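You operate a simulated robot arm through the tools that you are given. There is no shell and no other tool. Be economical: measure what you need, move in short steps, check, and stop when the job is done.

You run a simulated robot arm. Do the job below in one go: nothing can be reset, and whatever is moved stays where it is left.

JOB
Run the air cart once, drain its water, charge pots five and eight.
Fine: water gauge at 0 before the pots, pot five first, orange hose end back in the rest socket, the other pots stay empty.

It is judged by the outcome, as a careful person would: the job done as asked, and still so three seconds after it is handed in. It fails if anything else is knocked over, pushed out of place, dropped, spilled or broken.

ROBOT AND FRAMES
A 6-joint arm with a two-finger parallel gripper on a trunk, on a base that drives. Base frame: it is fixed to the floor where the robot stands at the start and does not move with it; the origin is under the middle of the robot, x ahead of it, y to its left, z up. Readings come in cm, rad, newtons and seconds.
With the tool pointing down near the work surface it reaches from about 10 to 74 cm from the robot's upright axis, wherever it stands. Its first joint turns from -2.897 to 2.897 rad. Places, roughly: blue drain button [40, -20, 100]; green run button [40, 0, 100]; pot eight [50, 30, 100]; pot five [60, 60, 100]; pot four [70, 70, 100]; pot one [80, 110, 100]; pot seven [60, 40, 100]; pot six [60, 50, 100]; pot three [70, 80, 100]; pot two [70, 100, 100]. Payload 3.91 kg.
The TCP is the grasp point between the finger pads, 3 cm short of the fingertips. In the tool frame z runs along the fingers and y along their closing line. Largest opening 11 cm; finger width 2, thickness 1; the body of the gripper, 4.8 by 11.2 cm, starts 5.5 cm behind the TCP.
Orientation is told as [roll, pitch, yaw] about the base's x, y, z axes, in that order, counted from this pose: with the fingers straight down and closing along the base's y, the tool's x points along the base's -x, its y along +y and its z along -z.

CONTROLS
- The arm moves only by the tool jog_arm. Its argument "deltas" is one flat list of numbers, 7 for each row, row after row: the finger opening in cm, from 0 to 11, then the shift along the base's x, y, z in cm, then the turn, a rotation vector about the base's x, y, z in rad. In form: [fingers, tx, ty, tz, wx, wy, wz, fingers, tx, ty, tz, wx, wy, wz, ...]. A call has 1 to 8 rows; each row is the pose to reach, as a shift and turn from the pose commanded when the call began. A row lasts 0.2 s, in which the tool goes at most 5 cm and 0.15 rad; a call with a longer step from one row to the next is refused whole, and so is a gripper value outside its range. Where a pose cannot be reached the arm comes as near as it can. A force on the tool above 40 N (or 10 N above the force at the start of the call, whichever is more), or a blocked arm, ends the call early, and 0.2 s more pass. Each finger travels about 4.5 cm/s and halts on what it meets, pressing with about 25 N; the grip force reading is that of the motor and also rises with nothing between the fingers. The clock runs only during rows and for 0.2 s after the last one: add rows that repeat a pose to give the fingers time. It gives the time, the measured TCP pose, the force on the tool (base axes), the opening and the grip force at its end, in the units of the frame above (readings bear some noise), with the torque about the TCP (base axes, N m) and any sound that the robot's microphone picked up.
- Cameras (640 x 400 px; columns grow to the right, rows downward): "scene" is now at [1.34, 14.33, 156.58]; the picture's right is [0.04, -1.00, 0.00], its down [-0.78, -0.03, -0.62] and it looks along [0.62, 0.03, -0.78] (base axes); focal length 286 px, centre (320, 200). "wrist" rides on the gripper at [7.1, 2.2, -10.7] in the tool frame; the picture's right is [-0.29, 0.96, 0.00], its down [-0.76, -0.23, -0.61] and it looks along [-0.58, -0.18, 0.79] (tool axes); focal length 243 px, centre (320, 200).
- snapshot(camera): a new picture of that camera. No time passes.
- slide_trunk(by): slides the trunk up (or, below 0, down) by that many cm; the arm and the scene camera ride with it, the base frame stays. It gives what a move gives, with no picture.
- roll_base(legs): drives the robot by 1 to 6 legs, each [ahead, left, turn to the left] in cm, cm and rad, along the robot's own axes; the way and the turn of a leg run together, so that a leg with both is an arc; at most 150 cm and 3.142 rad a leg. The arm and the cameras ride along, it lands a little off, and it stops where it bumps. It gives what a move gives.
- head_to(pan, tilt): turns the head with the scene camera to pan (to the left, within 1.501 rad either way) and tilt (down, from -0.506 to 1.204), counted from straight ahead of the robot. It gives what a move gives.
- pixel_to_xyz(camera, pixels): for up to 12 pixels [column, row] of the newest picture of that camera ("zoom" is the newest enlarged one), the place [x, y, z] in the base frame of the surface seen there, good to about 0.2 cm, but the place of the scene camera against the robot may be out by one fixed shift of up to 2.5 cm in any direction. No time passes.
- zoom(camera, box): a new picture of the part [left, top, right, bottom] of that camera's present view, enlarged. No time passes.
- hand_in(): hands the job in; it is judged then, once.

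Go step by step. Measure first, check grasps and placings, and put right what went wrong. The budget is 80 turns and 60 pictures, counting those below and the enlarged ones. Unless the task says otherwise, let go and move clear before handing in, and close with one line.

The tools are called by a JSON object that holds its "fn" and its "kwargs". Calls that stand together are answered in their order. jog_arm: Moves the arm, as the interface text tells. Its arguments: {"type":"object","properties":{"deltas":{"type":"array"}},"required":["deltas"]} The other tools are called the same way: slide_trunk (by) slides the trunk up or down; roll_base (legs) drives the base; head_to (pan, tilt) turns the head that bears the scene camera; snapshot (camera) takes a picture; pixel_to_xyz (camera, pixels) gives the place of the surface under pixels of a picture; zoom (camera, box) takes an enlarged picture of a part of a camera's view; hand_in () hands the job in.

At the start:

```text
time_s: 0.0
tcp_pos: [33.13, 22.03, 121.47]
tcp_rot: [0.0, -0.001, 0.001]
wrist_force: [-1.4, 0.2, 0.4]
torque: [-0.01, -0.03, 0.03]
width: 11.0
grasp_force: 0.0
trunk travel left (down, up): [-52.5, 6.5]
robot x, y, heading: [0.17, 0.03, 0.001]
head pan, tilt: [0.044, 0.901]
```

scene: 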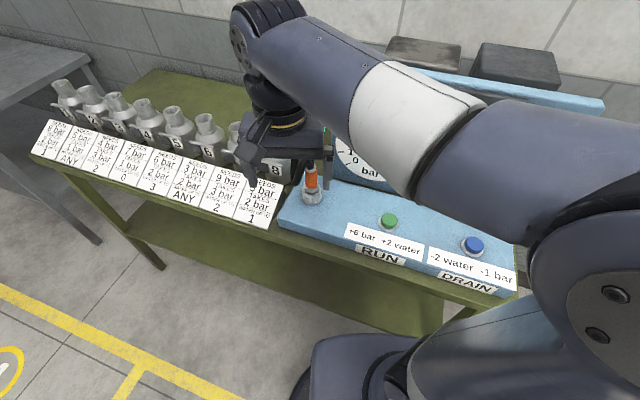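
wrist: 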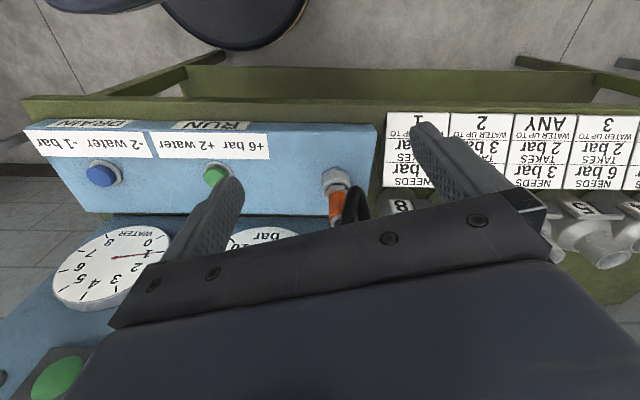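

The pictures show the cart with green run and blue drain buttons, the orange hose end in the rest socket near (312,185), and the pots with their cards. I'll enlarge the cards, hose and gauges to read them.

{"fn": "zoom", "kwargs": {"camera": "scene", "box": [30, 60, 290, 230]}}

{"fn": "zoom", "kwargs": {"camera": "scene", "box": [270, 110, 530, 300]}}

{"fn": "zoom", "kwargs": {"camera": "wrist", "box": [0, 100, 400, 350]}}

```text
2.35 times, centred on (160, 145) of scene
```

zoom: 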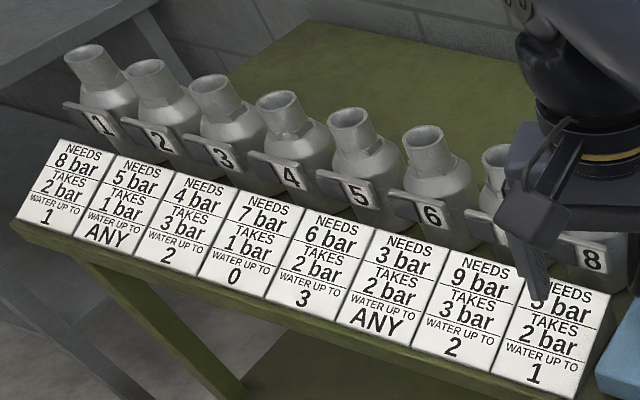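

```text
2.11 times, centred on (400, 205) of scene
```

zoom: 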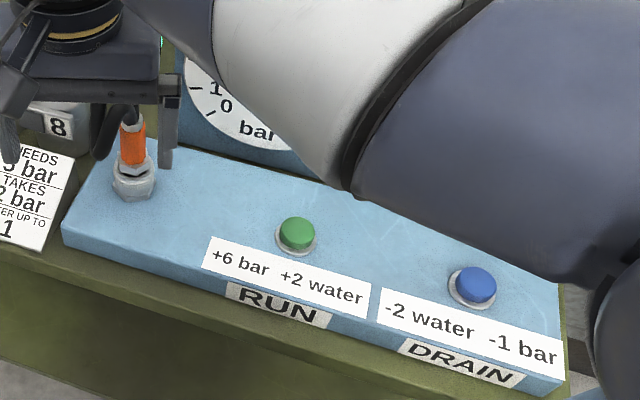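

```text
1.60 times, centred on (200, 225) of wrist
```

zoom: 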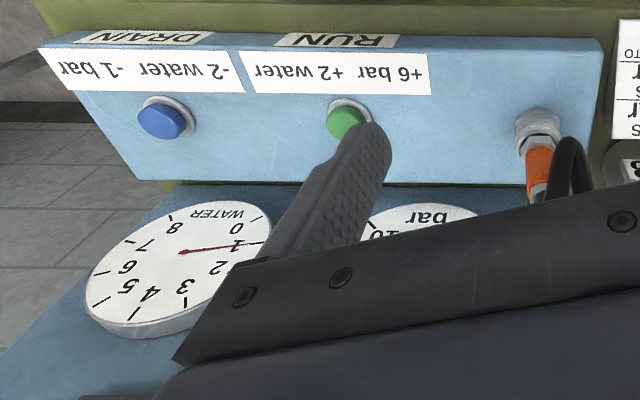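

The water gauge reads about 1 now, while the bar gauge is hidden by the arm. I'll lift the arm and move it left to uncover the gauges.

{"fn": "jog_arm", "kwargs": {"deltas": [11, 0, 0, 4, 0, 0, 0, 11, 0, 2, 8, 0, 0, 0, 11, 0, 6, 9, 0, 0, 0, 11, 0, 11, 9, 0, 0, 0, 11, 0, 16, 9, 0, 0, 0, 11, 0, 21, 9, 0, 0, 0, 11, 0, 26, 9, 0, 0, 0, 11, 0, 30, 9, 0, 0, 0]}}

{"fn": "snapshot", "kwargs": {"camera": "scene"}}

{"fn": "snapshot", "kwargs": {"camera": "wrist"}}

```text
time_s: 1.8
tcp_pos: [32.28, 47.99, 128.06]
tcp_rot: [0.003, -0.002, 0.0]
wrist_force: [-0.8, -0.2, -0.3]
torque: [0.0, -0.02, 0.0]
width: 11.0
grasp_force: 0.1
out of reach, approached as far as the arm can: row 7, 8
trunk travel left (down, up): [-52.5, 6.5]
robot x, y, heading: [-0.21, -0.22, -0.0]
head pan, tilt: [0.044, 0.901]
```

```text
54 pictures are left
```

scene: 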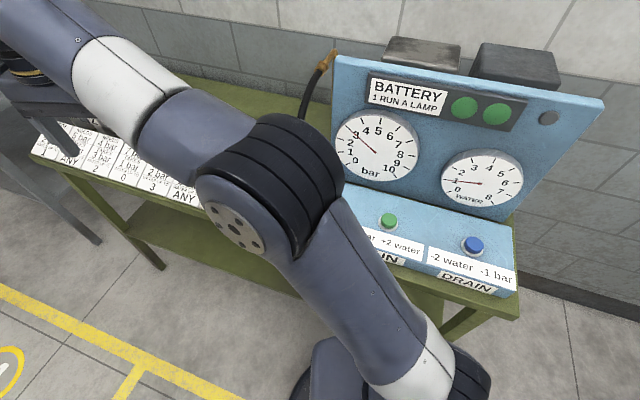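

```text
53 pictures are left
```

wrist: 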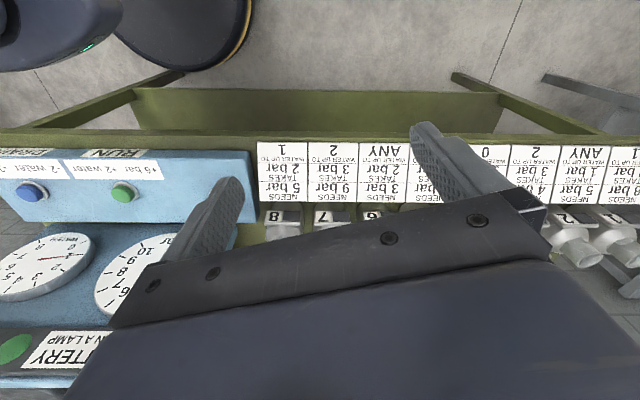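

{"fn": "zoom", "kwargs": {"camera": "scene", "box": [320, 60, 560, 220]}}

{"fn": "pixel_to_xyz", "kwargs": {"camera": "scene", "pixels": [[389, 217], [472, 242], [420, 240], [377, 150], [480, 183], [325, 62], [412, 225]]}}

{"fn": "pixel_to_xyz", "kwargs": {"camera": "wrist", "pixels": [[122, 193], [30, 194], [75, 205], [170, 200]]}}

```text
2.50 times, centred on (440, 140) of scene
```

zoom: 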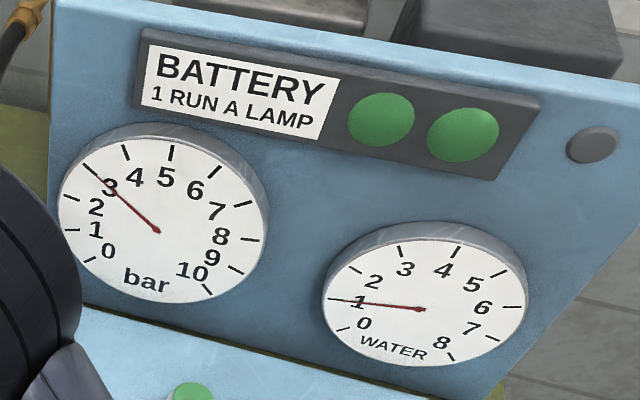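

```text
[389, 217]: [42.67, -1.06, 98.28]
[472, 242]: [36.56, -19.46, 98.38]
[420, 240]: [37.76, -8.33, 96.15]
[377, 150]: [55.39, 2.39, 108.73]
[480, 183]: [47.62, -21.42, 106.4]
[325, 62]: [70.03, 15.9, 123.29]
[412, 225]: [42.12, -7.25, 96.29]
```

```text
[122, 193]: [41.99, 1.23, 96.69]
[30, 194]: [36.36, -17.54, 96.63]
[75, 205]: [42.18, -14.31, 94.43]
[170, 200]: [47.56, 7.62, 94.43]
```

The gauges read 3 bar and water 1, so one run gives 9 bar and water 3. Two drains should then give 7 bar and water 0, enough for pot five (needs 6, takes 2) and then pot eight (needs 5). I'll close the fingers and swing back above the green button, which the wrist camera puts at about [42, 1.2, 96.7].

{"fn": "jog_arm", "kwargs": {"deltas": [6, 0, -4.8, 0, 0, 0, 0, 4, 0, -9.6, 0, 0, 0, 0, 2, 0, -14.4, 0, 0, 0, 0, 0, 0, -19.2, 0, 0, 0, 0, 0, 0, -24, 0, 0, 0, 0, 0, 0, -28.8, 0, 0, 0, 0, 0, 0, -33.6, 0, 0, 0, 0, 0, 0, -38.4, 0, 0, 0, 0]}}

```text
time_s: 3.6
tcp_pos: [32.03, 9.3, 128.1]
tcp_rot: [0.0, 0.002, 0.0]
wrist_force: [-0.5, -0.7, 0.2]
torque: [-0.03, 0.0, 0.0]
width: 0.01
grasp_force: 25.4
trunk travel left (down, up): [-52.5, 6.5]
robot x, y, heading: [0.15, 0.32, -0.001]
head pan, tilt: [0.044, 0.901]
```

The arm is back at y=9.3 with the fingers shut. Next I'll move above the green button and check with the wrist camera.

{"fn": "jog_arm", "kwargs": {"deltas": [0, 2, -1.6, -3, 0, 0, 0, 0, 4, -3.2, -6, 0, 0, 0, 0, 6, -4.8, -9, 0, 0, 0, 0, 8, -6.4, -13, 0, 0, 0, 0, 10, -8.1, -17, 0, 0, 0, 0, 10, -8.1, -20, 0, 0, 0, 0, 10, -8.1, -20, 0, 0, 0]}}

{"fn": "snapshot", "kwargs": {"camera": "wrist"}}

{"fn": "snapshot", "kwargs": {"camera": "scene"}}

```text
time_s: 5.2
tcp_pos: [42.15, 1.7, 108.09]
tcp_rot: [0.0, 0.001, -0.001]
wrist_force: [-0.5, 1.0, -0.4]
torque: [0.02, 0.03, 0.02]
width: 0.0
grasp_force: 25.2
trunk travel left (down, up): [-52.5, 6.5]
robot x, y, heading: [-0.04, 0.24, -0.0]
head pan, tilt: [0.044, 0.901]
```

```text
51 pictures are left
```

wrist: 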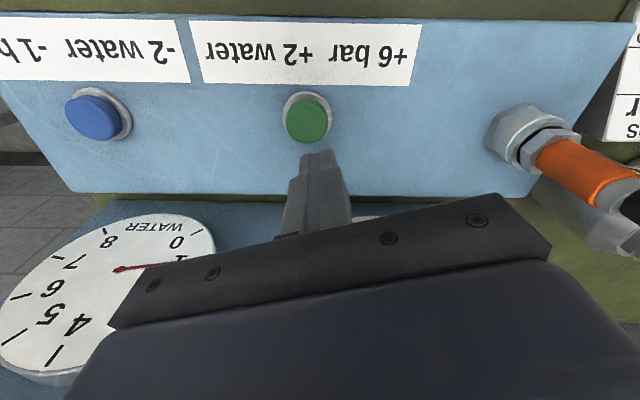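

```text
50 pictures are left
```

scene: 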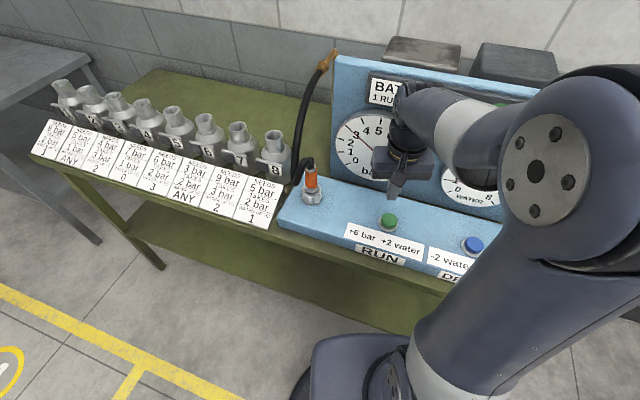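

The wrist view shows the green button top at (307,118), blue at (92,115) and the hose near (575,170). I'll measure these, plus the hose end and the pots in the scene view.

{"fn": "pixel_to_xyz", "kwargs": {"camera": "wrist", "pixels": [[307, 112], [307, 130], [92, 112], [95, 125], [550, 150], [600, 185], [515, 135], [400, 150], [560, 165]]}}

{"fn": "pixel_to_xyz", "kwargs": {"camera": "scene", "pixels": [[389, 215], [312, 168], [311, 180], [312, 198], [308, 162], [277, 134], [274, 142], [279, 150], [174, 109], [172, 118], [178, 126], [206, 118]]}}

{"fn": "zoom", "kwargs": {"camera": "scene", "box": [150, 90, 350, 215]}}

```text
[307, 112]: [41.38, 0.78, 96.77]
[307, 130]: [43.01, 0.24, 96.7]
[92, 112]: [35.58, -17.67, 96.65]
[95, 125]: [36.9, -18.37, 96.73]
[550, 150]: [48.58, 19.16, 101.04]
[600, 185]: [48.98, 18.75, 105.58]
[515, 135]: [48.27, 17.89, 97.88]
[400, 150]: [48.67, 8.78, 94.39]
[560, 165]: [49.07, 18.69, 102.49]
```

```text
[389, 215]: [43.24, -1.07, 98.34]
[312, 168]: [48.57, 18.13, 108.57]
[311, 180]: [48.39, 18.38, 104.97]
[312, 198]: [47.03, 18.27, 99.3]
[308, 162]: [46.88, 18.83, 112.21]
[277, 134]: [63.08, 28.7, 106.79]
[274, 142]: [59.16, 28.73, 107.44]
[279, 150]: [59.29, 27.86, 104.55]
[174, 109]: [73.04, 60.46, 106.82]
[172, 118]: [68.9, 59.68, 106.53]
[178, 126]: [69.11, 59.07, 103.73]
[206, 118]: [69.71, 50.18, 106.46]
```

```text
3.20 times, centred on (250, 152) of scene
```

zoom: 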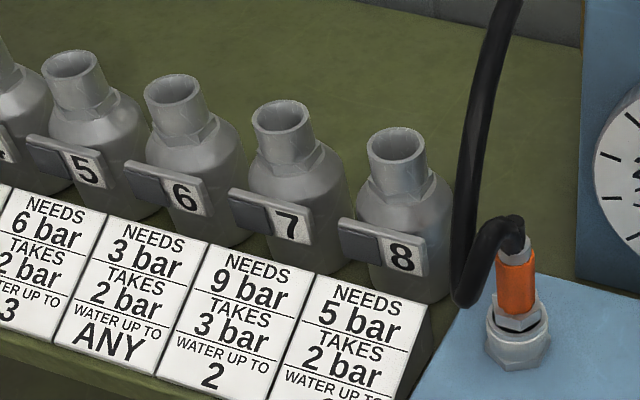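

The green button centre is about [42.1, 0.6, 96.7], and my fingertips are at z≈105.1. I'll press it once, going down slowly and coming back up.

{"fn": "jog_arm", "kwargs": {"deltas": [0, 0, -0.8, -4, 0, 0, 0, 0, 0, -0.8, -7.4, 0, 0, 0, 0, 0, -0.8, -8.4, 0, 0, 0, 0, 0, -0.8, -8.8, 0, 0, 0, 0, 0, -0.8, -9.2, 0, 0, 0, 0, 0, -0.8, -9.2, 0, 0, 0, 0, 0, -0.8, -5, 0, 0, 0, 0, 0, -0.8, -2, 0, 0, 0]}}

{"fn": "snapshot", "kwargs": {"camera": "wrist"}}

{"fn": "snapshot", "kwargs": {"camera": "scene"}}

```text
time_s: 7.0
tcp_pos: [41.9, 0.77, 106.09]
tcp_rot: [-0.001, 0.002, -0.001]
wrist_force: [-0.4, 0.2, -1.1]
torque: [0.0, -0.02, 0.01]
width: 0.02
grasp_force: 25.6
trunk travel left (down, up): [-52.5, 6.5]
robot x, y, heading: [-0.12, -0.28, -0.004]
head pan, tilt: [0.044, 0.901]
heard: click
```

```text
48 pictures are left
```

wrist: 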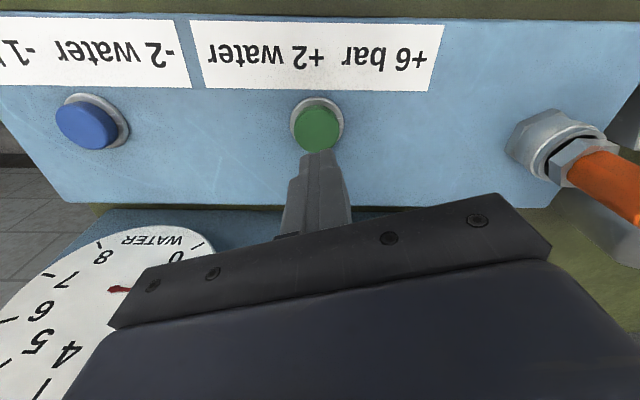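

```text
47 pictures are left
```

scene: 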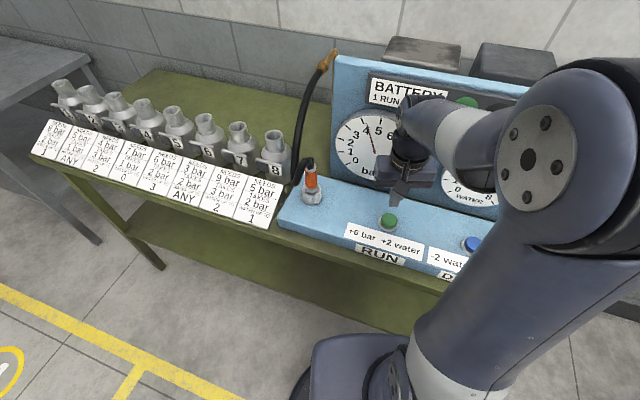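

A click was heard and the bar needle is moving up, at about 4 now. I'll move over the blue button at about [36.2, -18, 96.7] and look at the gauges again.

{"fn": "jog_arm", "kwargs": {"deltas": [0, -1.4, -4.7, 2, 0, 0, 0, 0, -2.8, -9.4, 2, 0, 0, 0, 0, -4.3, -14.1, 2, 0, 0, 0, 0, -5.7, -18.7, 2, 0, 0, 0, 0, -5.7, -18.7, 2, 0, 0, 0]}}

{"fn": "snapshot", "kwargs": {"camera": "scene"}}

{"fn": "snapshot", "kwargs": {"camera": "wrist"}}

```text
refused: row 1 steps farther than a row can; nothing moved
```

```text
46 pictures are left
```

scene: 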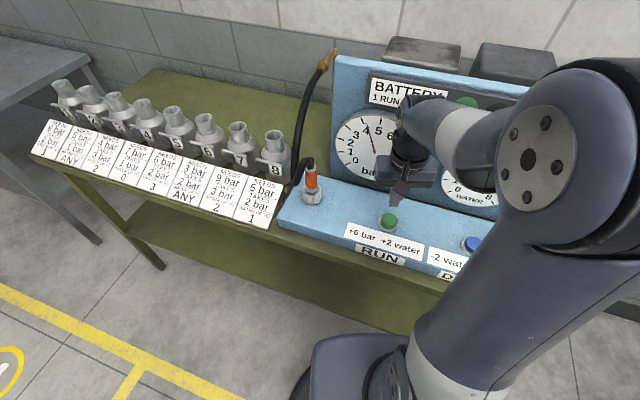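

```text
45 pictures are left
```

wrist: 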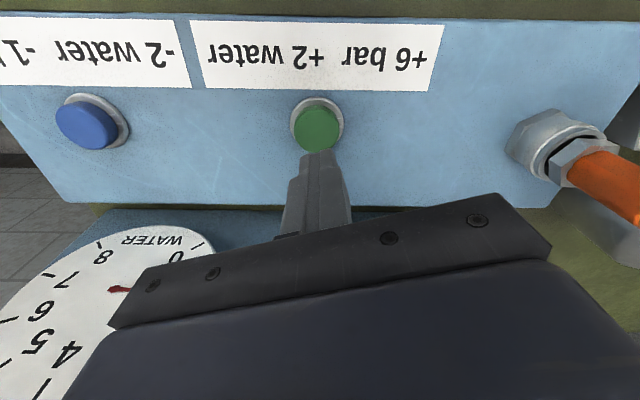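

That step was too long, so I'll use shorter steps to get above the blue button.

{"fn": "jog_arm", "kwargs": {"deltas": [0, -0.5, -2, 2, 0, 0, 0, 0, -1.8, -6.4, 2, 0, 0, 0, 0, -3.1, -10.7, 2, 0, 0, 0, 0, -4.4, -15, 2, 0, 0, 0, 0, -5.7, -18.8, 2, 0, 0, 0, 0, -5.7, -18.8, 2, 0, 0, 0, 0, -5.7, -18.8, 2, 0, 0, 0]}}

{"fn": "snapshot", "kwargs": {"camera": "wrist"}}

{"fn": "zoom", "kwargs": {"camera": "scene", "box": [320, 60, 560, 220]}}

```text
time_s: 8.6
tcp_pos: [36.3, -18.28, 108.11]
tcp_rot: [-0.001, 0.0, -0.001]
wrist_force: [-0.1, -0.4, -0.4]
torque: [0.03, -0.01, 0.02]
width: 0.01
grasp_force: 25.1
trunk travel left (down, up): [-52.5, 6.5]
robot x, y, heading: [-0.46, 0.0, -0.004]
head pan, tilt: [0.044, 0.901]
```

```text
44 pictures are left
```

wrist: 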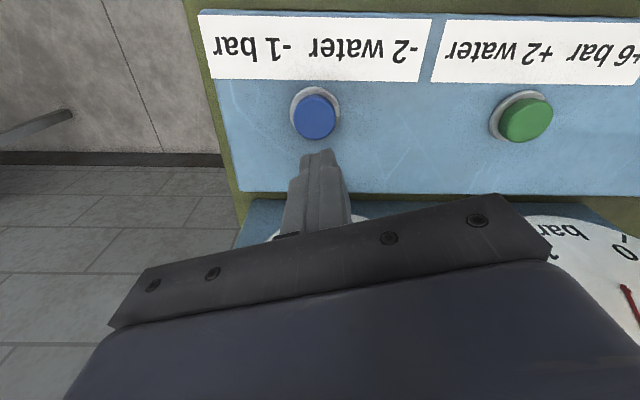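

```text
2.50 times, centred on (440, 140) of scene
```

zoom: 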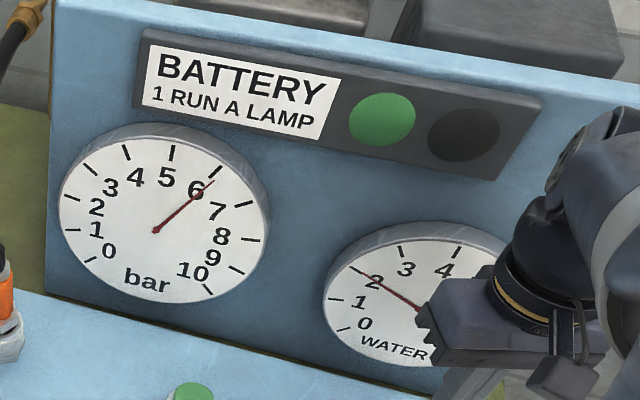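

The bar gauge is passing 6 and water is at 2, with one battery lamp out. The run is still going, so I'll hold here until it finishes.

{"fn": "jog_arm", "kwargs": {"deltas": [0, 0, 0, 0, 0, 0, 0, 0, 0, 0, 0, 0, 0, 0, 0, 0, 0, 0, 0, 0, 0, 0, 0, 0, 0, 0, 0, 0, 0, 0, 0, 0, 0, 0, 0, 0, 0, 0, 0, 0, 0, 0, 0, 0, 0, 0, 0, 0, 0, 0, 0, 0, 0, 0, 0, 0]}}

{"fn": "jog_arm", "kwargs": {"deltas": [0, 0, 0, 0, 0, 0, 0, 0, 0, 0, 0, 0, 0, 0, 0, 0, 0, 0, 0, 0, 0, 0, 0, 0, 0, 0, 0, 0, 0, 0, 0, 0, 0, 0, 0, 0, 0, 0, 0, 0, 0, 0, 0, 0, 0, 0, 0, 0, 0, 0, 0, 0, 0, 0, 0, 0]}}

{"fn": "zoom", "kwargs": {"camera": "scene", "box": [320, 60, 560, 220]}}

```text
time_s: 10.4
tcp_pos: [36.09, -18.37, 108.25]
tcp_rot: [0.0, 0.002, -0.001]
wrist_force: [0.7, 0.2, 0.5]
torque: [-0.01, 0.01, 0.01]
width: 0.0
grasp_force: 25.5
trunk travel left (down, up): [-52.5, 6.5]
robot x, y, heading: [0.05, -0.2, -0.002]
head pan, tilt: [0.044, 0.901]
```

```text
time_s: 12.2
tcp_pos: [36.17, -18.26, 108.22]
tcp_rot: [0.001, 0.0, -0.001]
wrist_force: [-1.0, -0.3, -0.2]
torque: [0.03, 0.0, 0.02]
width: 0.0
grasp_force: 24.9
trunk travel left (down, up): [-52.5, 6.5]
robot x, y, heading: [0.1, 0.05, -0.002]
head pan, tilt: [0.044, 0.901]
```

```text
2.50 times, centred on (440, 140) of scene
```

zoom: 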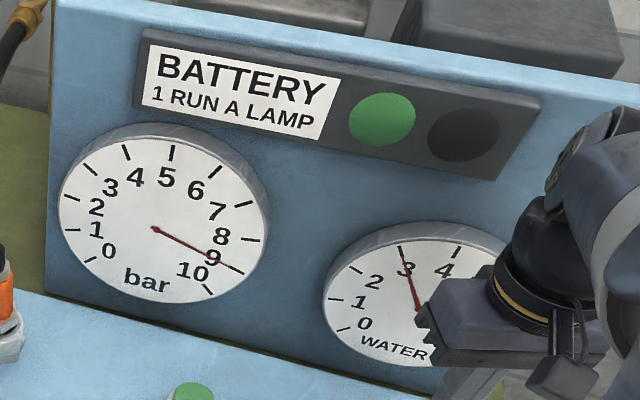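

The gauges now read 9 bar and water 3 as expected. I'll press the blue button once.

{"fn": "jog_arm", "kwargs": {"deltas": [0, 0, 0, -4, 0, 0, 0, 0, 0, 0, -7.4, 0, 0, 0, 0, 0, 0, -8.4, 0, 0, 0, 0, 0, 0, -8.8, 0, 0, 0, 0, 0, 0, -9.2, 0, 0, 0, 0, 0, 0, -9.2, 0, 0, 0, 0, 0, 0, -5, 0, 0, 0, 0, 0, 0, -1, 0, 0, 0]}}

{"fn": "jog_arm", "kwargs": {"deltas": [0, 0, 0, 1, 0, 0, 0, 0, 0, 0, 1, 0, 0, 0, 0, 0, 0, 1, 0, 0, 0, 0, 0, 0, 1, 0, 0, 0, 0, 0, 0, 1, 0, 0, 0, 0, 0, 0, 1, 0, 0, 0, 0, 0, 0, 1, 0, 0, 0, 0, 0, 0, 1, 0, 0, 0]}}

{"fn": "jog_arm", "kwargs": {"deltas": [0, 0, 0, 0, 0, 0, 0, 0, 0, 0, 0, 0, 0, 0, 0, 0, 0, 0, 0, 0, 0, 0, 0, 0, 0, 0, 0, 0, 0, 0, 0, 0, 0, 0, 0, 0, 0, 0, 0, 0, 0, 0, 0, 0, 0, 0, 0, 0, 0, 0, 0, 0, 0, 0, 0, 0]}}

{"fn": "zoom", "kwargs": {"camera": "scene", "box": [320, 60, 560, 220]}}

```text
time_s: 14.0
tcp_pos: [36.57, -18.0, 106.96]
tcp_rot: [0.001, 0.003, 0.0]
wrist_force: [-0.4, 0.1, -0.3]
torque: [0.0, 0.01, 0.01]
width: 0.0
grasp_force: 24.8
trunk travel left (down, up): [-52.5, 6.5]
robot x, y, heading: [-0.04, -0.08, 0.003]
head pan, tilt: [0.044, 0.901]
heard: click
```

```text
time_s: 15.8
tcp_pos: [36.75, -18.29, 107.98]
tcp_rot: [0.001, 0.001, 0.001]
wrist_force: [0.1, 0.5, 0.3]
torque: [-0.02, -0.02, 0.02]
width: 0.0
grasp_force: 24.6
trunk travel left (down, up): [-52.5, 6.5]
robot x, y, heading: [-0.18, 0.16, 0.0]
head pan, tilt: [0.044, 0.901]
```

```text
time_s: 17.6
tcp_pos: [36.88, -18.17, 107.97]
tcp_rot: [0.0, -0.001, 0.0]
wrist_force: [0.1, -0.1, -0.2]
torque: [0.0, 0.02, 0.0]
width: 0.02
grasp_force: 25.5
trunk travel left (down, up): [-52.5, 6.5]
robot x, y, heading: [0.14, 0.11, 0.006]
head pan, tilt: [0.044, 0.901]
```

```text
2.50 times, centred on (440, 140) of scene
```

zoom: 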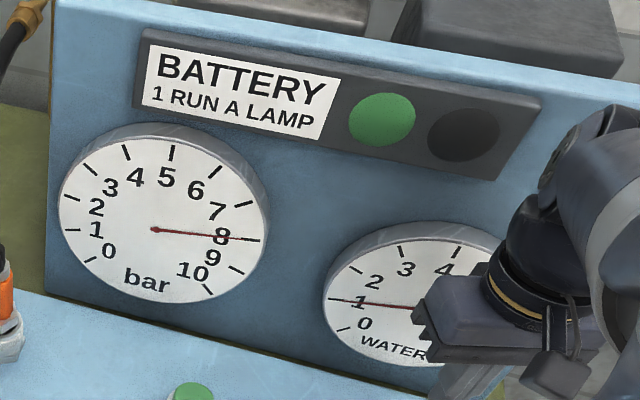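

The gauges read 8 bar and water 1. One more drain press should bring 7 bar and water 0.

{"fn": "jog_arm", "kwargs": {"deltas": [0, -0.4, 0, -4, 0, 0, 0, 0, -0.4, 0, -7.4, 0, 0, 0, 0, -0.4, 0, -8.4, 0, 0, 0, 0, -0.4, 0, -8.8, 0, 0, 0, 0, -0.4, 0, -9.2, 0, 0, 0, 0, -0.4, 0, -9.2, 0, 0, 0, 0, -0.4, 0, -5, 0, 0, 0, 0, -0.4, 0, -1, 0, 0, 0]}}

{"fn": "jog_arm", "kwargs": {"deltas": [0, 0, 0, 4, 0, 0, 0, 0, 0, 0, 8, 0, 0, 0, 0, 0, 0, 12, 0, 0, 0, 0, 0, 0, 12, 0, 0, 0, 0, 0, 0, 12, 0, 0, 0, 0, 0, 0, 12, 0, 0, 0, 0, 0, 0, 12, 0, 0, 0, 0, 0, 0, 12, 0, 0, 0]}}

{"fn": "jog_arm", "kwargs": {"deltas": [0, 0, 4, 0, 0, 0, 0, 2, 0, 8, 0, 0, 0, 0, 4, 0, 12, 0, 0, 0, 0, 7, 0, 16, 0, 0, 0, 0, 7, 0, 20, 0, 0, 0, 0, 7, 1, 24, 0, 0, 0, 0, 7, 2, 28, 0, 0, 0, 0, 7, 3, 32, 0, 0, 0, 0]}}

{"fn": "zoom", "kwargs": {"camera": "scene", "box": [320, 60, 560, 220]}}

{"fn": "snapshot", "kwargs": {"camera": "wrist"}}

```text
time_s: 19.4
tcp_pos: [36.16, -18.06, 107.0]
tcp_rot: [0.001, 0.001, -0.001]
wrist_force: [0.5, -0.5, -0.7]
torque: [-0.05, -0.01, 0.02]
width: 0.0
grasp_force: 25.8
trunk travel left (down, up): [-52.5, 6.5]
robot x, y, heading: [-0.03, 0.08, 0.002]
head pan, tilt: [0.044, 0.901]
heard: click
```

```text
time_s: 21.2
tcp_pos: [36.22, -18.3, 119.01]
tcp_rot: [0.001, -0.001, 0.0]
wrist_force: [0.4, -0.5, 0.6]
torque: [-0.01, 0.02, -0.03]
width: 0.0
grasp_force: 25.2
trunk travel left (down, up): [-52.5, 6.5]
robot x, y, heading: [-0.06, 0.06, 0.008]
head pan, tilt: [0.044, 0.901]
```

```text
time_s: 23.0
tcp_pos: [39.14, 13.66, 118.98]
tcp_rot: [0.001, 0.0, -0.001]
wrist_force: [1.2, -0.2, 0.5]
torque: [0.0, 0.01, 0.04]
width: 7.0
grasp_force: 0.1
trunk travel left (down, up): [-52.5, 6.5]
robot x, y, heading: [-0.07, 0.18, 0.003]
head pan, tilt: [0.044, 0.901]
```

```text
2.50 times, centred on (440, 140) of scene
```

zoom: 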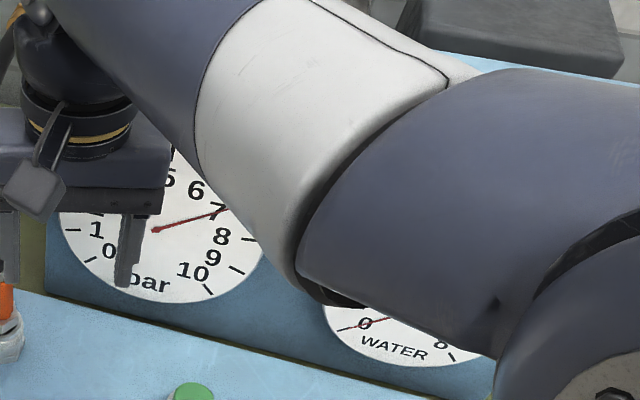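

```text
39 pictures are left
```

wrist: 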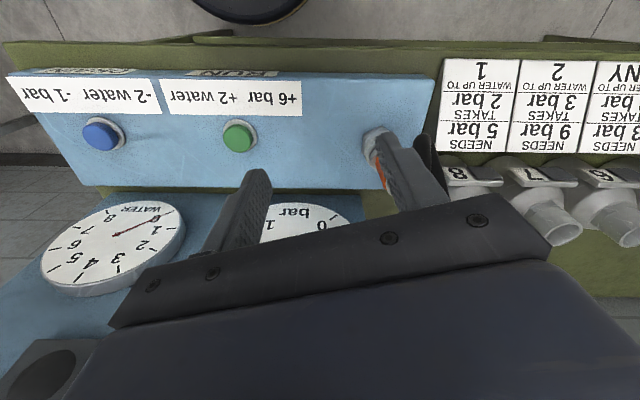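

The gauges read 7 bar and water 0. Now I'll get a clear look at the hose end from the wrist camera, moving left with the fingers open so they don't hide it.

{"fn": "jog_arm", "kwargs": {"deltas": [7, -2, 3, 2, 0, 0, 0.1, 9, -4, 6, 4, 0, 0, 0.2, 11, -4, 10, 4, 0, 0, 0.3, 11, -4, 10, 4, 0, 0, 0.3]}}

{"fn": "snapshot", "kwargs": {"camera": "wrist"}}

{"fn": "zoom", "kwargs": {"camera": "scene", "box": [230, 100, 390, 200]}}

```text
time_s: 24.0
tcp_pos: [34.98, 24.08, 123.19]
tcp_rot: [0.0, 0.0, 0.301]
wrist_force: [-0.4, -0.6, 0.5]
torque: [0.0, 0.01, 0.01]
width: 11.0
grasp_force: 0.0
trunk travel left (down, up): [-52.5, 6.5]
robot x, y, heading: [0.36, 0.23, 0.003]
head pan, tilt: [0.044, 0.901]
```

```text
38 pictures are left
```

wrist: 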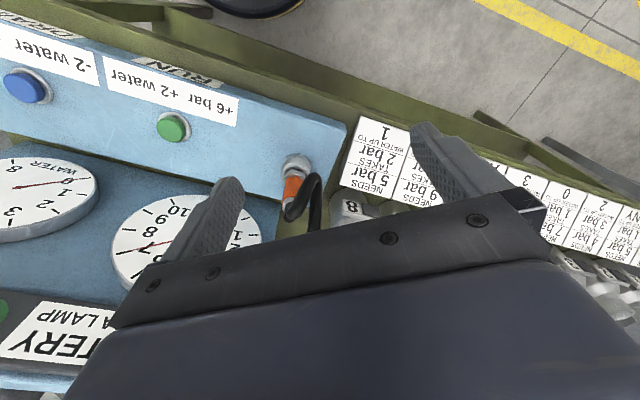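

```text
4.00 times, centred on (310, 150) of scene
```

zoom: 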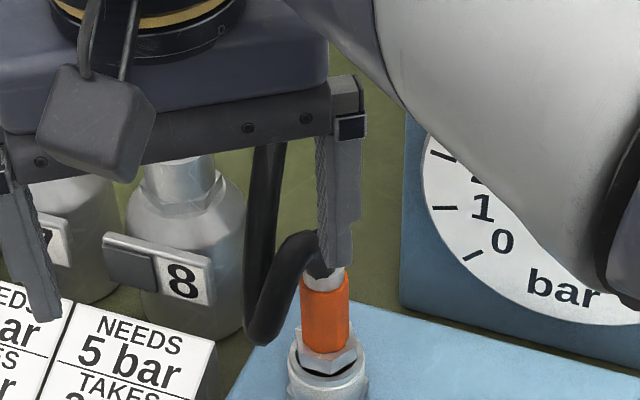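

The hose end is at (297,185) in the wrist view, with the black hose looping off toward the pots at (318,200). I'll enlarge it and measure points.

{"fn": "zoom", "kwargs": {"camera": "wrist", "box": [240, 130, 400, 230]}}

{"fn": "pixel_to_xyz", "kwargs": {"camera": "wrist", "pixels": [[293, 183], [290, 200], [289, 212], [301, 205], [308, 192], [315, 182], [317, 195], [314, 225], [297, 165], [296, 175]]}}

```text
4.00 times, centred on (320, 180) of wrist
```

zoom: 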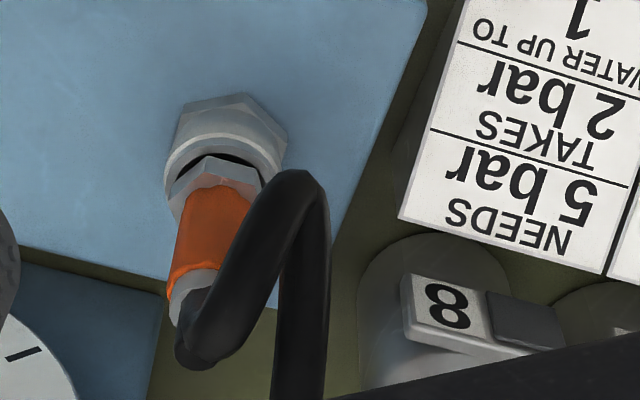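

```text
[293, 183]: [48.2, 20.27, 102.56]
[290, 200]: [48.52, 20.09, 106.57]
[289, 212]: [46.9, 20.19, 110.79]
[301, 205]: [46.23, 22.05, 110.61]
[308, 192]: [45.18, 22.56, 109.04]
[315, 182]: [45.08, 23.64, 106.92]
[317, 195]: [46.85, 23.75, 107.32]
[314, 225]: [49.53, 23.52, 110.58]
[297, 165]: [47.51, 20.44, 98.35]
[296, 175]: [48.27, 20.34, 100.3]
```

The collar stands vertical near [49.1, 20.1], with orange from about z 101.5 to 106.6. The hose leaves its top at z≈111 toward (-x,+y), then returns. Pot five is out of reach from here, so I'll drive parallel to the table to a spot that reaches the socket and both pots.

{"fn": "roll_base", "kwargs": {"legs": [[8.5, 31, 0]]}}

{"fn": "snapshot", "kwargs": {"camera": "scene"}}

{"fn": "snapshot", "kwargs": {"camera": "wrist"}}

```text
time_s: 26.2
tcp_pos: [43.6, 55.49, 123.12]
tcp_rot: [-0.001, 0.0, 0.299]
wrist_force: [0.0, -0.3, -0.2]
torque: [-0.02, 0.01, -0.02]
width: 11.01
grasp_force: 0.0
trunk travel left (down, up): [-52.5, 6.5]
robot x, y, heading: [8.58, 31.5, 0.002]
head pan, tilt: [0.044, 0.901]
```

```text
35 pictures are left
```

scene: 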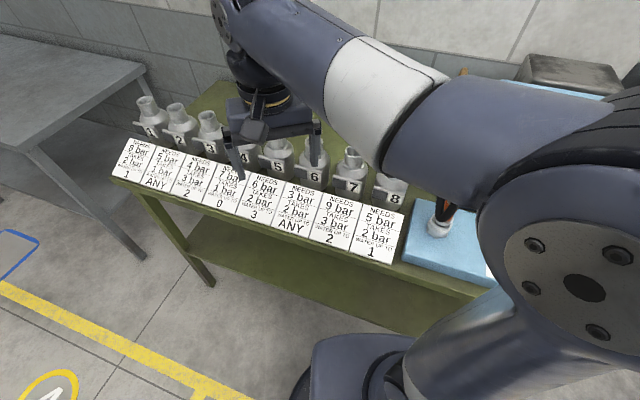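

```text
34 pictures are left
```

wrist: 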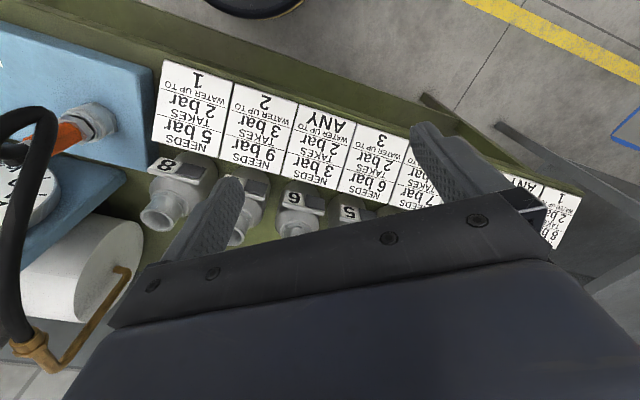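

The base stands at about [8.6, 31.5] with everything clear. I'll rotate the wrist the other way over this spot to see pots five and eight, aligning the tool with the row and moving back a bit.

{"fn": "jog_arm", "kwargs": {"deltas": [11, -1, -2, 0, 0, 0, -0.12, 11, -2, -4, 0, 0, 0, -0.24, 11, -3, -7, 0, 0, 0, -0.36, 11, -4, -10, 0, 0, 0, -0.48, 11, -5, -13, 0, 0, 0, -0.6, 11, -5, -13, 0, 0, 0, -0.6]}}

{"fn": "snapshot", "kwargs": {"camera": "wrist"}}

```text
time_s: 27.6
tcp_pos: [38.81, 42.31, 123.28]
tcp_rot: [0.0, 0.0, -0.301]
wrist_force: [0.3, 0.8, 0.1]
torque: [0.02, -0.03, -0.02]
width: 11.0
grasp_force: 0.1
trunk travel left (down, up): [-52.5, 6.5]
robot x, y, heading: [8.62, 31.65, -0.0]
head pan, tilt: [0.044, 0.901]
```

```text
33 pictures are left
```

wrist: 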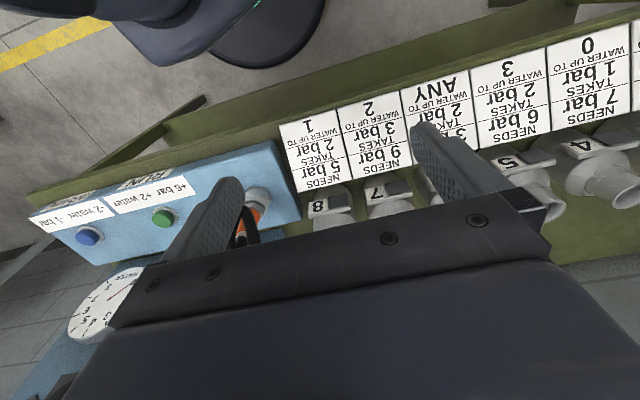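

The mouths are hidden below the gripper bar here. I'll move 13 cm forward, staying well above the pots, so they rise in the picture.

{"fn": "jog_arm", "kwargs": {"deltas": [11, 4, 1, 0, 0, 0, 0, 11, 8, 3, 0, 0, 0, 0, 11, 12, 4, 0, 0, 0, 0, 11, 15, 4, 0, 0, 0, 0, 11, 15, 4, 0, 0, 0, 0]}}

{"fn": "snapshot", "kwargs": {"camera": "wrist"}}

```text
time_s: 28.8
tcp_pos: [53.54, 46.51, 122.7]
tcp_rot: [0.0, 0.0, -0.301]
wrist_force: [0.7, -0.7, -0.3]
torque: [-0.03, 0.0, -0.03]
width: 11.0
grasp_force: 0.0
trunk travel left (down, up): [-52.5, 6.5]
robot x, y, heading: [8.79, 30.8, -0.002]
head pan, tilt: [0.044, 0.901]
```

```text
32 pictures are left
```

wrist: 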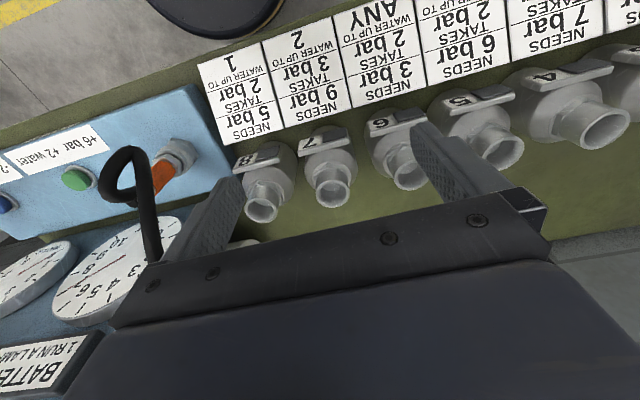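

Now the mouths of pots five (500,150) and eight (262,207) are visible. I'll measure their rims and the hose collar.

{"fn": "zoom", "kwargs": {"camera": "wrist", "box": [440, 80, 600, 180]}}

{"fn": "zoom", "kwargs": {"camera": "wrist", "box": [100, 130, 300, 255]}}

{"fn": "pixel_to_xyz", "kwargs": {"camera": "wrist", "pixels": [[498, 170], [482, 155], [522, 145], [508, 138], [261, 219], [248, 205], [278, 205], [264, 199], [160, 175], [152, 168], [170, 165], [178, 152]]}}

```text
4.00 times, centred on (520, 130) of wrist
```

zoom: 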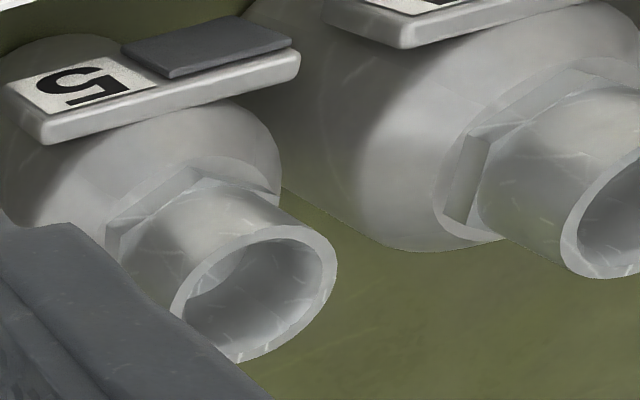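

```text
3.20 times, centred on (200, 192) of wrist
```

zoom: 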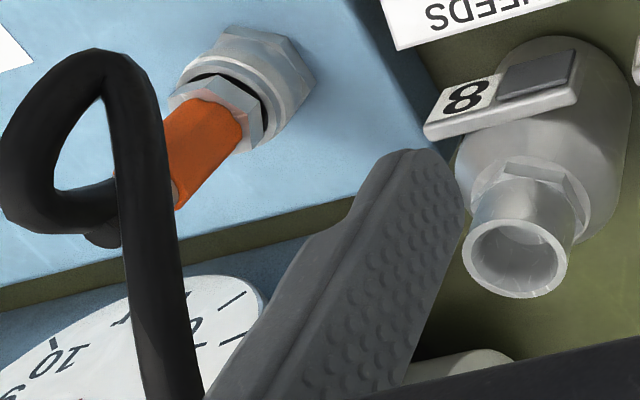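

```text
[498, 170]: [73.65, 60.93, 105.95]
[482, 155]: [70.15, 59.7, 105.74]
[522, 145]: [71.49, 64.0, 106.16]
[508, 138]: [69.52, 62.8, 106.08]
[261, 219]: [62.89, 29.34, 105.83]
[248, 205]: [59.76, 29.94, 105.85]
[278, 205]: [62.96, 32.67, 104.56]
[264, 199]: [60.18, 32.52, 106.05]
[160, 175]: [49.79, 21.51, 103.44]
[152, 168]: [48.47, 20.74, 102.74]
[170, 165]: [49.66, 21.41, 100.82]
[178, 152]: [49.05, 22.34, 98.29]
```

The rims sit at z≈106 with about 4 cm outer diameter. I'll measure rim points more finely to find both centres.

{"fn": "pixel_to_xyz", "kwargs": {"camera": "zoom", "pixels": [[468, 250], [564, 262], [515, 223], [515, 294], [487, 284], [550, 285], [545, 232], [482, 230]]}}

{"fn": "pixel_to_xyz", "kwargs": {"camera": "wrist", "pixels": [[484, 154.5], [523.2, 146], [507.5, 137.3], [500, 169.8], [515, 138.5], [492, 145], [519, 157]]}}

```text
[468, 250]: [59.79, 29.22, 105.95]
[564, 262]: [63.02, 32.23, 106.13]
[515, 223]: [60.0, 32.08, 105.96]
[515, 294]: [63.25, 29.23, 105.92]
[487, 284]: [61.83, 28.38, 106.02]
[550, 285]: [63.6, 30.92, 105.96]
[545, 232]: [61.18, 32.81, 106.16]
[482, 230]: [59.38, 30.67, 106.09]
```

```text
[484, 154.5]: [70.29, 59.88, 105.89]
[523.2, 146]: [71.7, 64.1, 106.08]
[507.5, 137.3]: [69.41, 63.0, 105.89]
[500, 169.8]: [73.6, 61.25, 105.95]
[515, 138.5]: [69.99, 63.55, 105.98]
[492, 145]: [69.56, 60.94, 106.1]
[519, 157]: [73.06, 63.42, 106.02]
```

Rim centres are pot five at about [71.4, 61.9, 106] and pot eight at [61.5, 30.65, 106]; the collar axis is near [49.3, 20.1]. To keep the gripper clear of the hose loop, I'll take the collar from the right-front with the tool tilted. First I back off and yaw.

{"fn": "jog_arm", "kwargs": {"deltas": [9, -3, -2, 1, 0, 0, 0.14, 8, -6, -4, 2, 0, 0, 0.28, 7, -9, -6, 2, 0, 0, 0.42, 6, -12, -8, 2, 0, 0, 0.56, 5, -15, -10, 2, 0, 0, 0.7, 5, -15, -14, 2, 0, 0, 0.84, 5, -15, -18, 2, 0, 0, 0.98, 5, -15, -22, 2, 0, 0, 1.12]}}

{"fn": "jog_arm", "kwargs": {"deltas": [5, 0, -3, 0, 0, 0, 0.13, 5, 0, -6, 0, 0, 0, 0.26, 5, 0, -9, 0, 0, 0, 0.38, 5, 1, -11, 0, 0, 0, 0.38]}}

```text
time_s: 30.6
tcp_pos: [38.62, 24.61, 124.89]
tcp_rot: [-0.001, -0.001, 0.821]
wrist_force: [0.2, 0.6, -0.7]
torque: [-0.01, 0.01, -0.03]
width: 5.0
grasp_force: 0.1
trunk travel left (down, up): [-52.5, 6.5]
robot x, y, heading: [8.48, 31.64, 0.008]
head pan, tilt: [0.044, 0.901]
```

```text
time_s: 31.6
tcp_pos: [39.41, 13.67, 125.29]
tcp_rot: [-0.001, -0.001, 1.203]
wrist_force: [-0.1, -0.8, 0.4]
torque: [0.04, 0.0, -0.01]
width: 5.0
grasp_force: 0.0
trunk travel left (down, up): [-52.5, 6.5]
robot x, y, heading: [8.28, 31.54, 0.001]
head pan, tilt: [0.044, 0.901]
```

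Yaw is 1.2 as wanted. Next I'll tilt by 0.7 rad and go to the pre-grasp point about 12 cm back from the collar.

{"fn": "jog_arm", "kwargs": {"deltas": [5, 0, -1, 0, 0.13, -0.051, 0, 5, 1, -1, 0, 0.261, -0.101, 0, 5, 3, -1, -2, 0.391, -0.152, 0, 5, 5, -1, -5, 0.522, -0.203, 0, 5, 6.5, -1, -8, 0.652, -0.254, 0, 5, 7, -0.8, -11, 0.652, -0.254, 0, 5, 7, -0.8, -12, 0.652, -0.254, 0, 5, 7, -0.8, -12, 0.652, -0.254, 0]}}

{"fn": "snapshot", "kwargs": {"camera": "wrist"}}

{"fn": "snapshot", "kwargs": {"camera": "scene"}}

```text
time_s: 33.4
tcp_pos: [46.86, 12.76, 113.07]
tcp_rot: [-0.003, -0.7, 1.202]
wrist_force: [0.1, -0.4, 0.3]
torque: [-0.01, -0.02, -0.04]
width: 5.0
grasp_force: 0.1
trunk travel left (down, up): [-52.5, 6.5]
robot x, y, heading: [8.91, 31.66, 0.001]
head pan, tilt: [0.044, 0.901]
```

```text
29 pictures are left
```

wrist: 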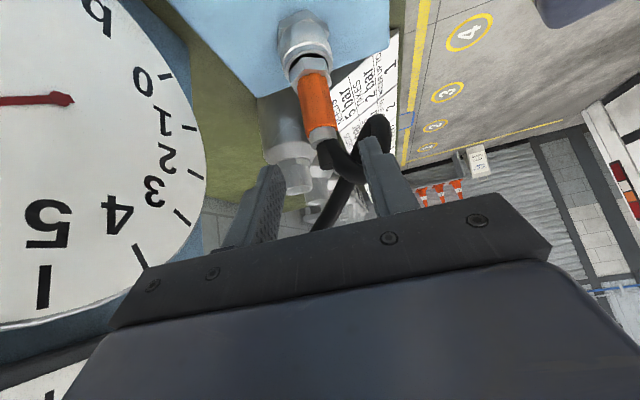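

```text
28 pictures are left
```

scene: 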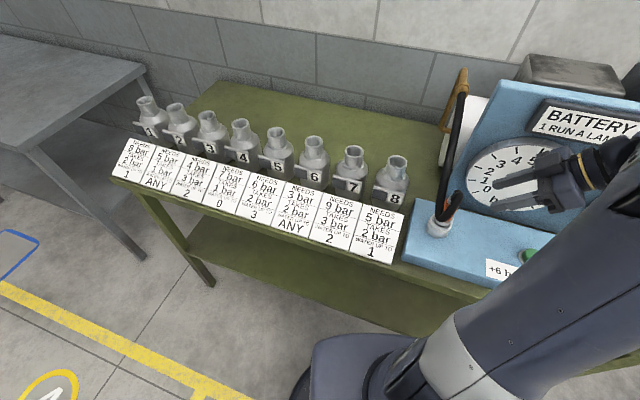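

The tool points at the collar, orange at (315,100), with the hose loop off beyond the left finger. I'll measure the collar from this viewpoint.

{"fn": "pixel_to_xyz", "kwargs": {"camera": "wrist", "pixels": [[303, 90], [314, 90], [326, 90], [308, 115], [320, 115], [332, 115], [311, 72], [318, 130], [304, 50], [318, 68]]}}

{"fn": "zoom", "kwargs": {"camera": "wrist", "box": [240, 0, 440, 125]}}

```text
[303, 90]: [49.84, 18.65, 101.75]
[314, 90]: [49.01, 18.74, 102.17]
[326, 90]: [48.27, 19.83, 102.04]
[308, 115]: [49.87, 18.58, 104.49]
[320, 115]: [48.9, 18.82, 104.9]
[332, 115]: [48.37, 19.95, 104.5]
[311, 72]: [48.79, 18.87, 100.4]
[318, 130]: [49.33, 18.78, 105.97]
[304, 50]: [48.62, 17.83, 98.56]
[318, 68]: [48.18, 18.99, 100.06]
```

```text
3.20 times, centred on (340, 62) of wrist
```

zoom: 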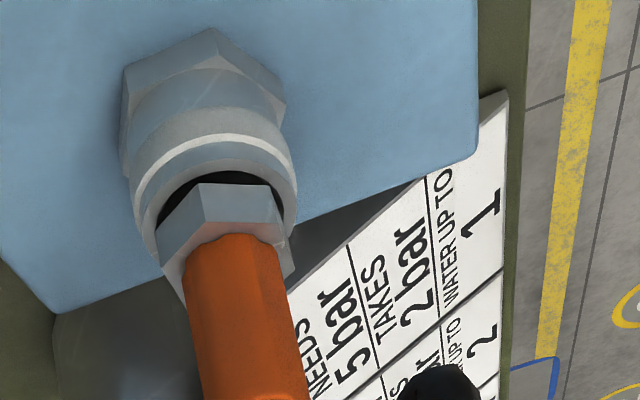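

The collar axis comes out at about [49.6, 20.0], radius 1.4. I'll advance along the tool axis to z≈104 and check before closing.

{"fn": "jog_arm", "kwargs": {"deltas": [5, 0.9, 2.3, -3, 0, 0, 0, 5, 1.8, 4.6, -6, 0, 0, 0, 5, 2.4, 6.2, -8, 0, 0, 0, 5, 2.85, 7.2, -9.2, 0, 0, 0, 5, 2.85, 7.2, -9.2, 0, 0, 0]}}

{"fn": "snapshot", "kwargs": {"camera": "wrist"}}

{"fn": "zoom", "kwargs": {"camera": "scene", "box": [380, 140, 540, 240]}}

```text
time_s: 34.6
tcp_pos: [49.46, 19.99, 103.77]
tcp_rot: [-0.002, -0.7, 1.202]
wrist_force: [-0.2, 0.3, 0.1]
torque: [-0.01, -0.01, 0.0]
width: 5.0
grasp_force: 0.0
trunk travel left (down, up): [-52.5, 6.5]
robot x, y, heading: [8.45, 31.35, 0.003]
head pan, tilt: [0.044, 0.901]
```

```text
26 pictures are left
```

wrist: 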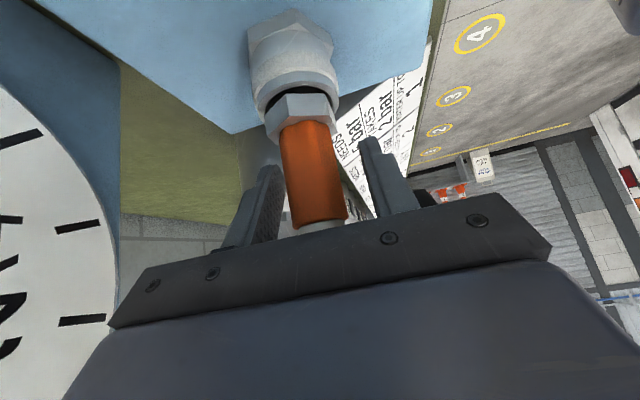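

```text
4.00 times, centred on (460, 190) of scene
```

zoom: 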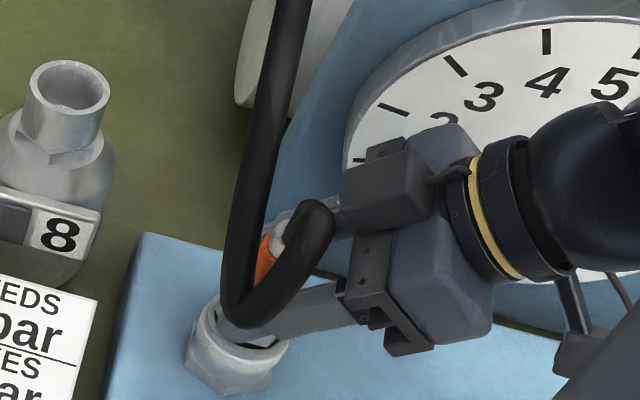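

The collar sits between the pads and the hose is clear. I'll close the fingers on it.

{"fn": "jog_arm", "kwargs": {"deltas": [3, 0, 0, 0, 0, 0, 0, 2, 0, 0, 0, 0, 0, 0, 2, 0, 0, 0, 0, 0, 0, 2, 0, 0, 0, 0, 0, 0, 2, 0, 0, 0, 0, 0, 0]}}

```text
time_s: 35.8
tcp_pos: [49.63, 19.81, 103.85]
tcp_rot: [-0.001, -0.7, 1.201]
wrist_force: [5.3, -2.3, 0.2]
torque: [-0.08, -0.28, -0.02]
width: 2.95
grasp_force: 25.2
trunk travel left (down, up): [-52.5, 6.5]
robot x, y, heading: [8.77, 31.28, -0.003]
head pan, tilt: [0.044, 0.901]
```

Gripped at a width of 2.95 with only a small side load. I'll lift straight up.

{"fn": "jog_arm", "kwargs": {"deltas": [1, 0, 0, 0.5, 0, 0, 0, 1, 0, 0, 1.5, 0, 0, 0, 1, 0, 0, 3, 0, 0, 0, 1, 0, 0, 5, 0, 0, 0, 1, 0, 0, 8, 0, 0, 0, 1, 0, 0, 11, 0, 0, 0, 1, 0, 0, 13, 0, 0, 0, 1, 0, 0, 13, 0, 0, 0]}}

{"fn": "snapshot", "kwargs": {"camera": "wrist"}}

{"fn": "snapshot", "kwargs": {"camera": "scene"}}

```text
time_s: 37.6
tcp_pos: [49.55, 19.84, 117.12]
tcp_rot: [0.0, -0.699, 1.201]
wrist_force: [-0.3, -0.2, -2.7]
torque: [0.02, 0.02, 0.01]
width: 2.92
grasp_force: 24.9
trunk travel left (down, up): [-52.5, 6.5]
robot x, y, heading: [8.36, 31.61, 0.004]
head pan, tilt: [0.044, 0.901]
```

```text
24 pictures are left
```

wrist: 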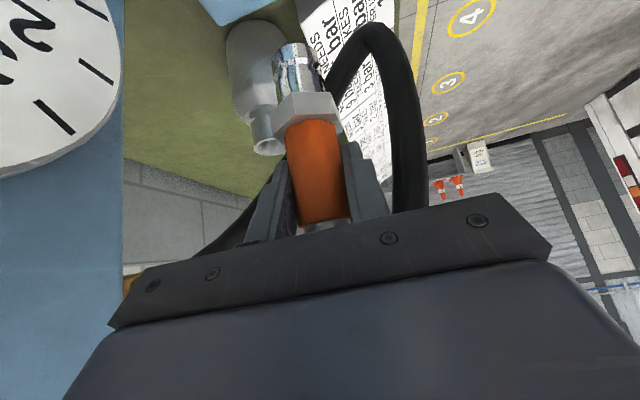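

```text
23 pictures are left
```

scene: 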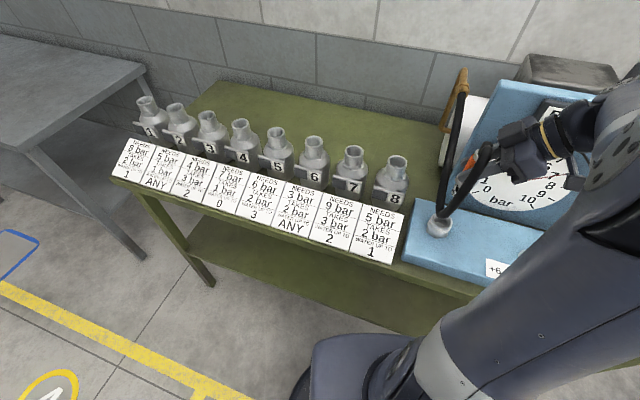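

The hose end is held and vertical with its shiny nose below the hex nut. I'll measure the nose to know its offset from the TCP.

{"fn": "zoom", "kwargs": {"camera": "wrist", "box": [220, 20, 380, 120]}}

{"fn": "pixel_to_xyz", "kwargs": {"camera": "wrist", "pixels": [[290, 46], [282, 60], [296, 60], [308, 60], [288, 85], [300, 85], [315, 85], [300, 100], [320, 98], [283, 50], [305, 45]]}}

```text
4.00 times, centred on (300, 70) of wrist
```

zoom: 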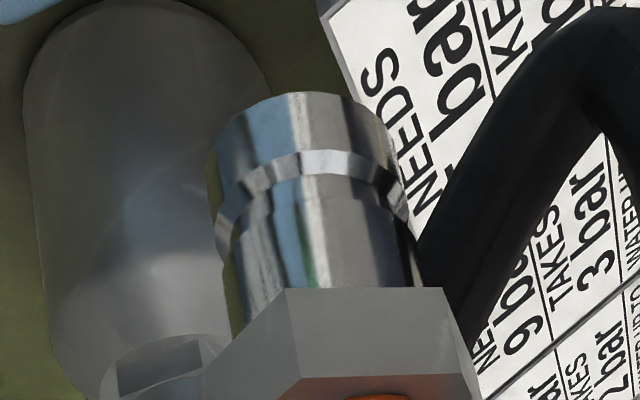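

```text
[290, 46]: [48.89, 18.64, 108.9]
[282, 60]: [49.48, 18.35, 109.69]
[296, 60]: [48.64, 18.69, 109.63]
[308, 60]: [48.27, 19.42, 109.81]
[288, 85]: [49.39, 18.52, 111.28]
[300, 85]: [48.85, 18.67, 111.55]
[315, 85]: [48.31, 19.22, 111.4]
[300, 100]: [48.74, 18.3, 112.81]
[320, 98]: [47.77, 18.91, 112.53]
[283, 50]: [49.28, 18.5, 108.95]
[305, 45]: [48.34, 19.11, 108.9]
```

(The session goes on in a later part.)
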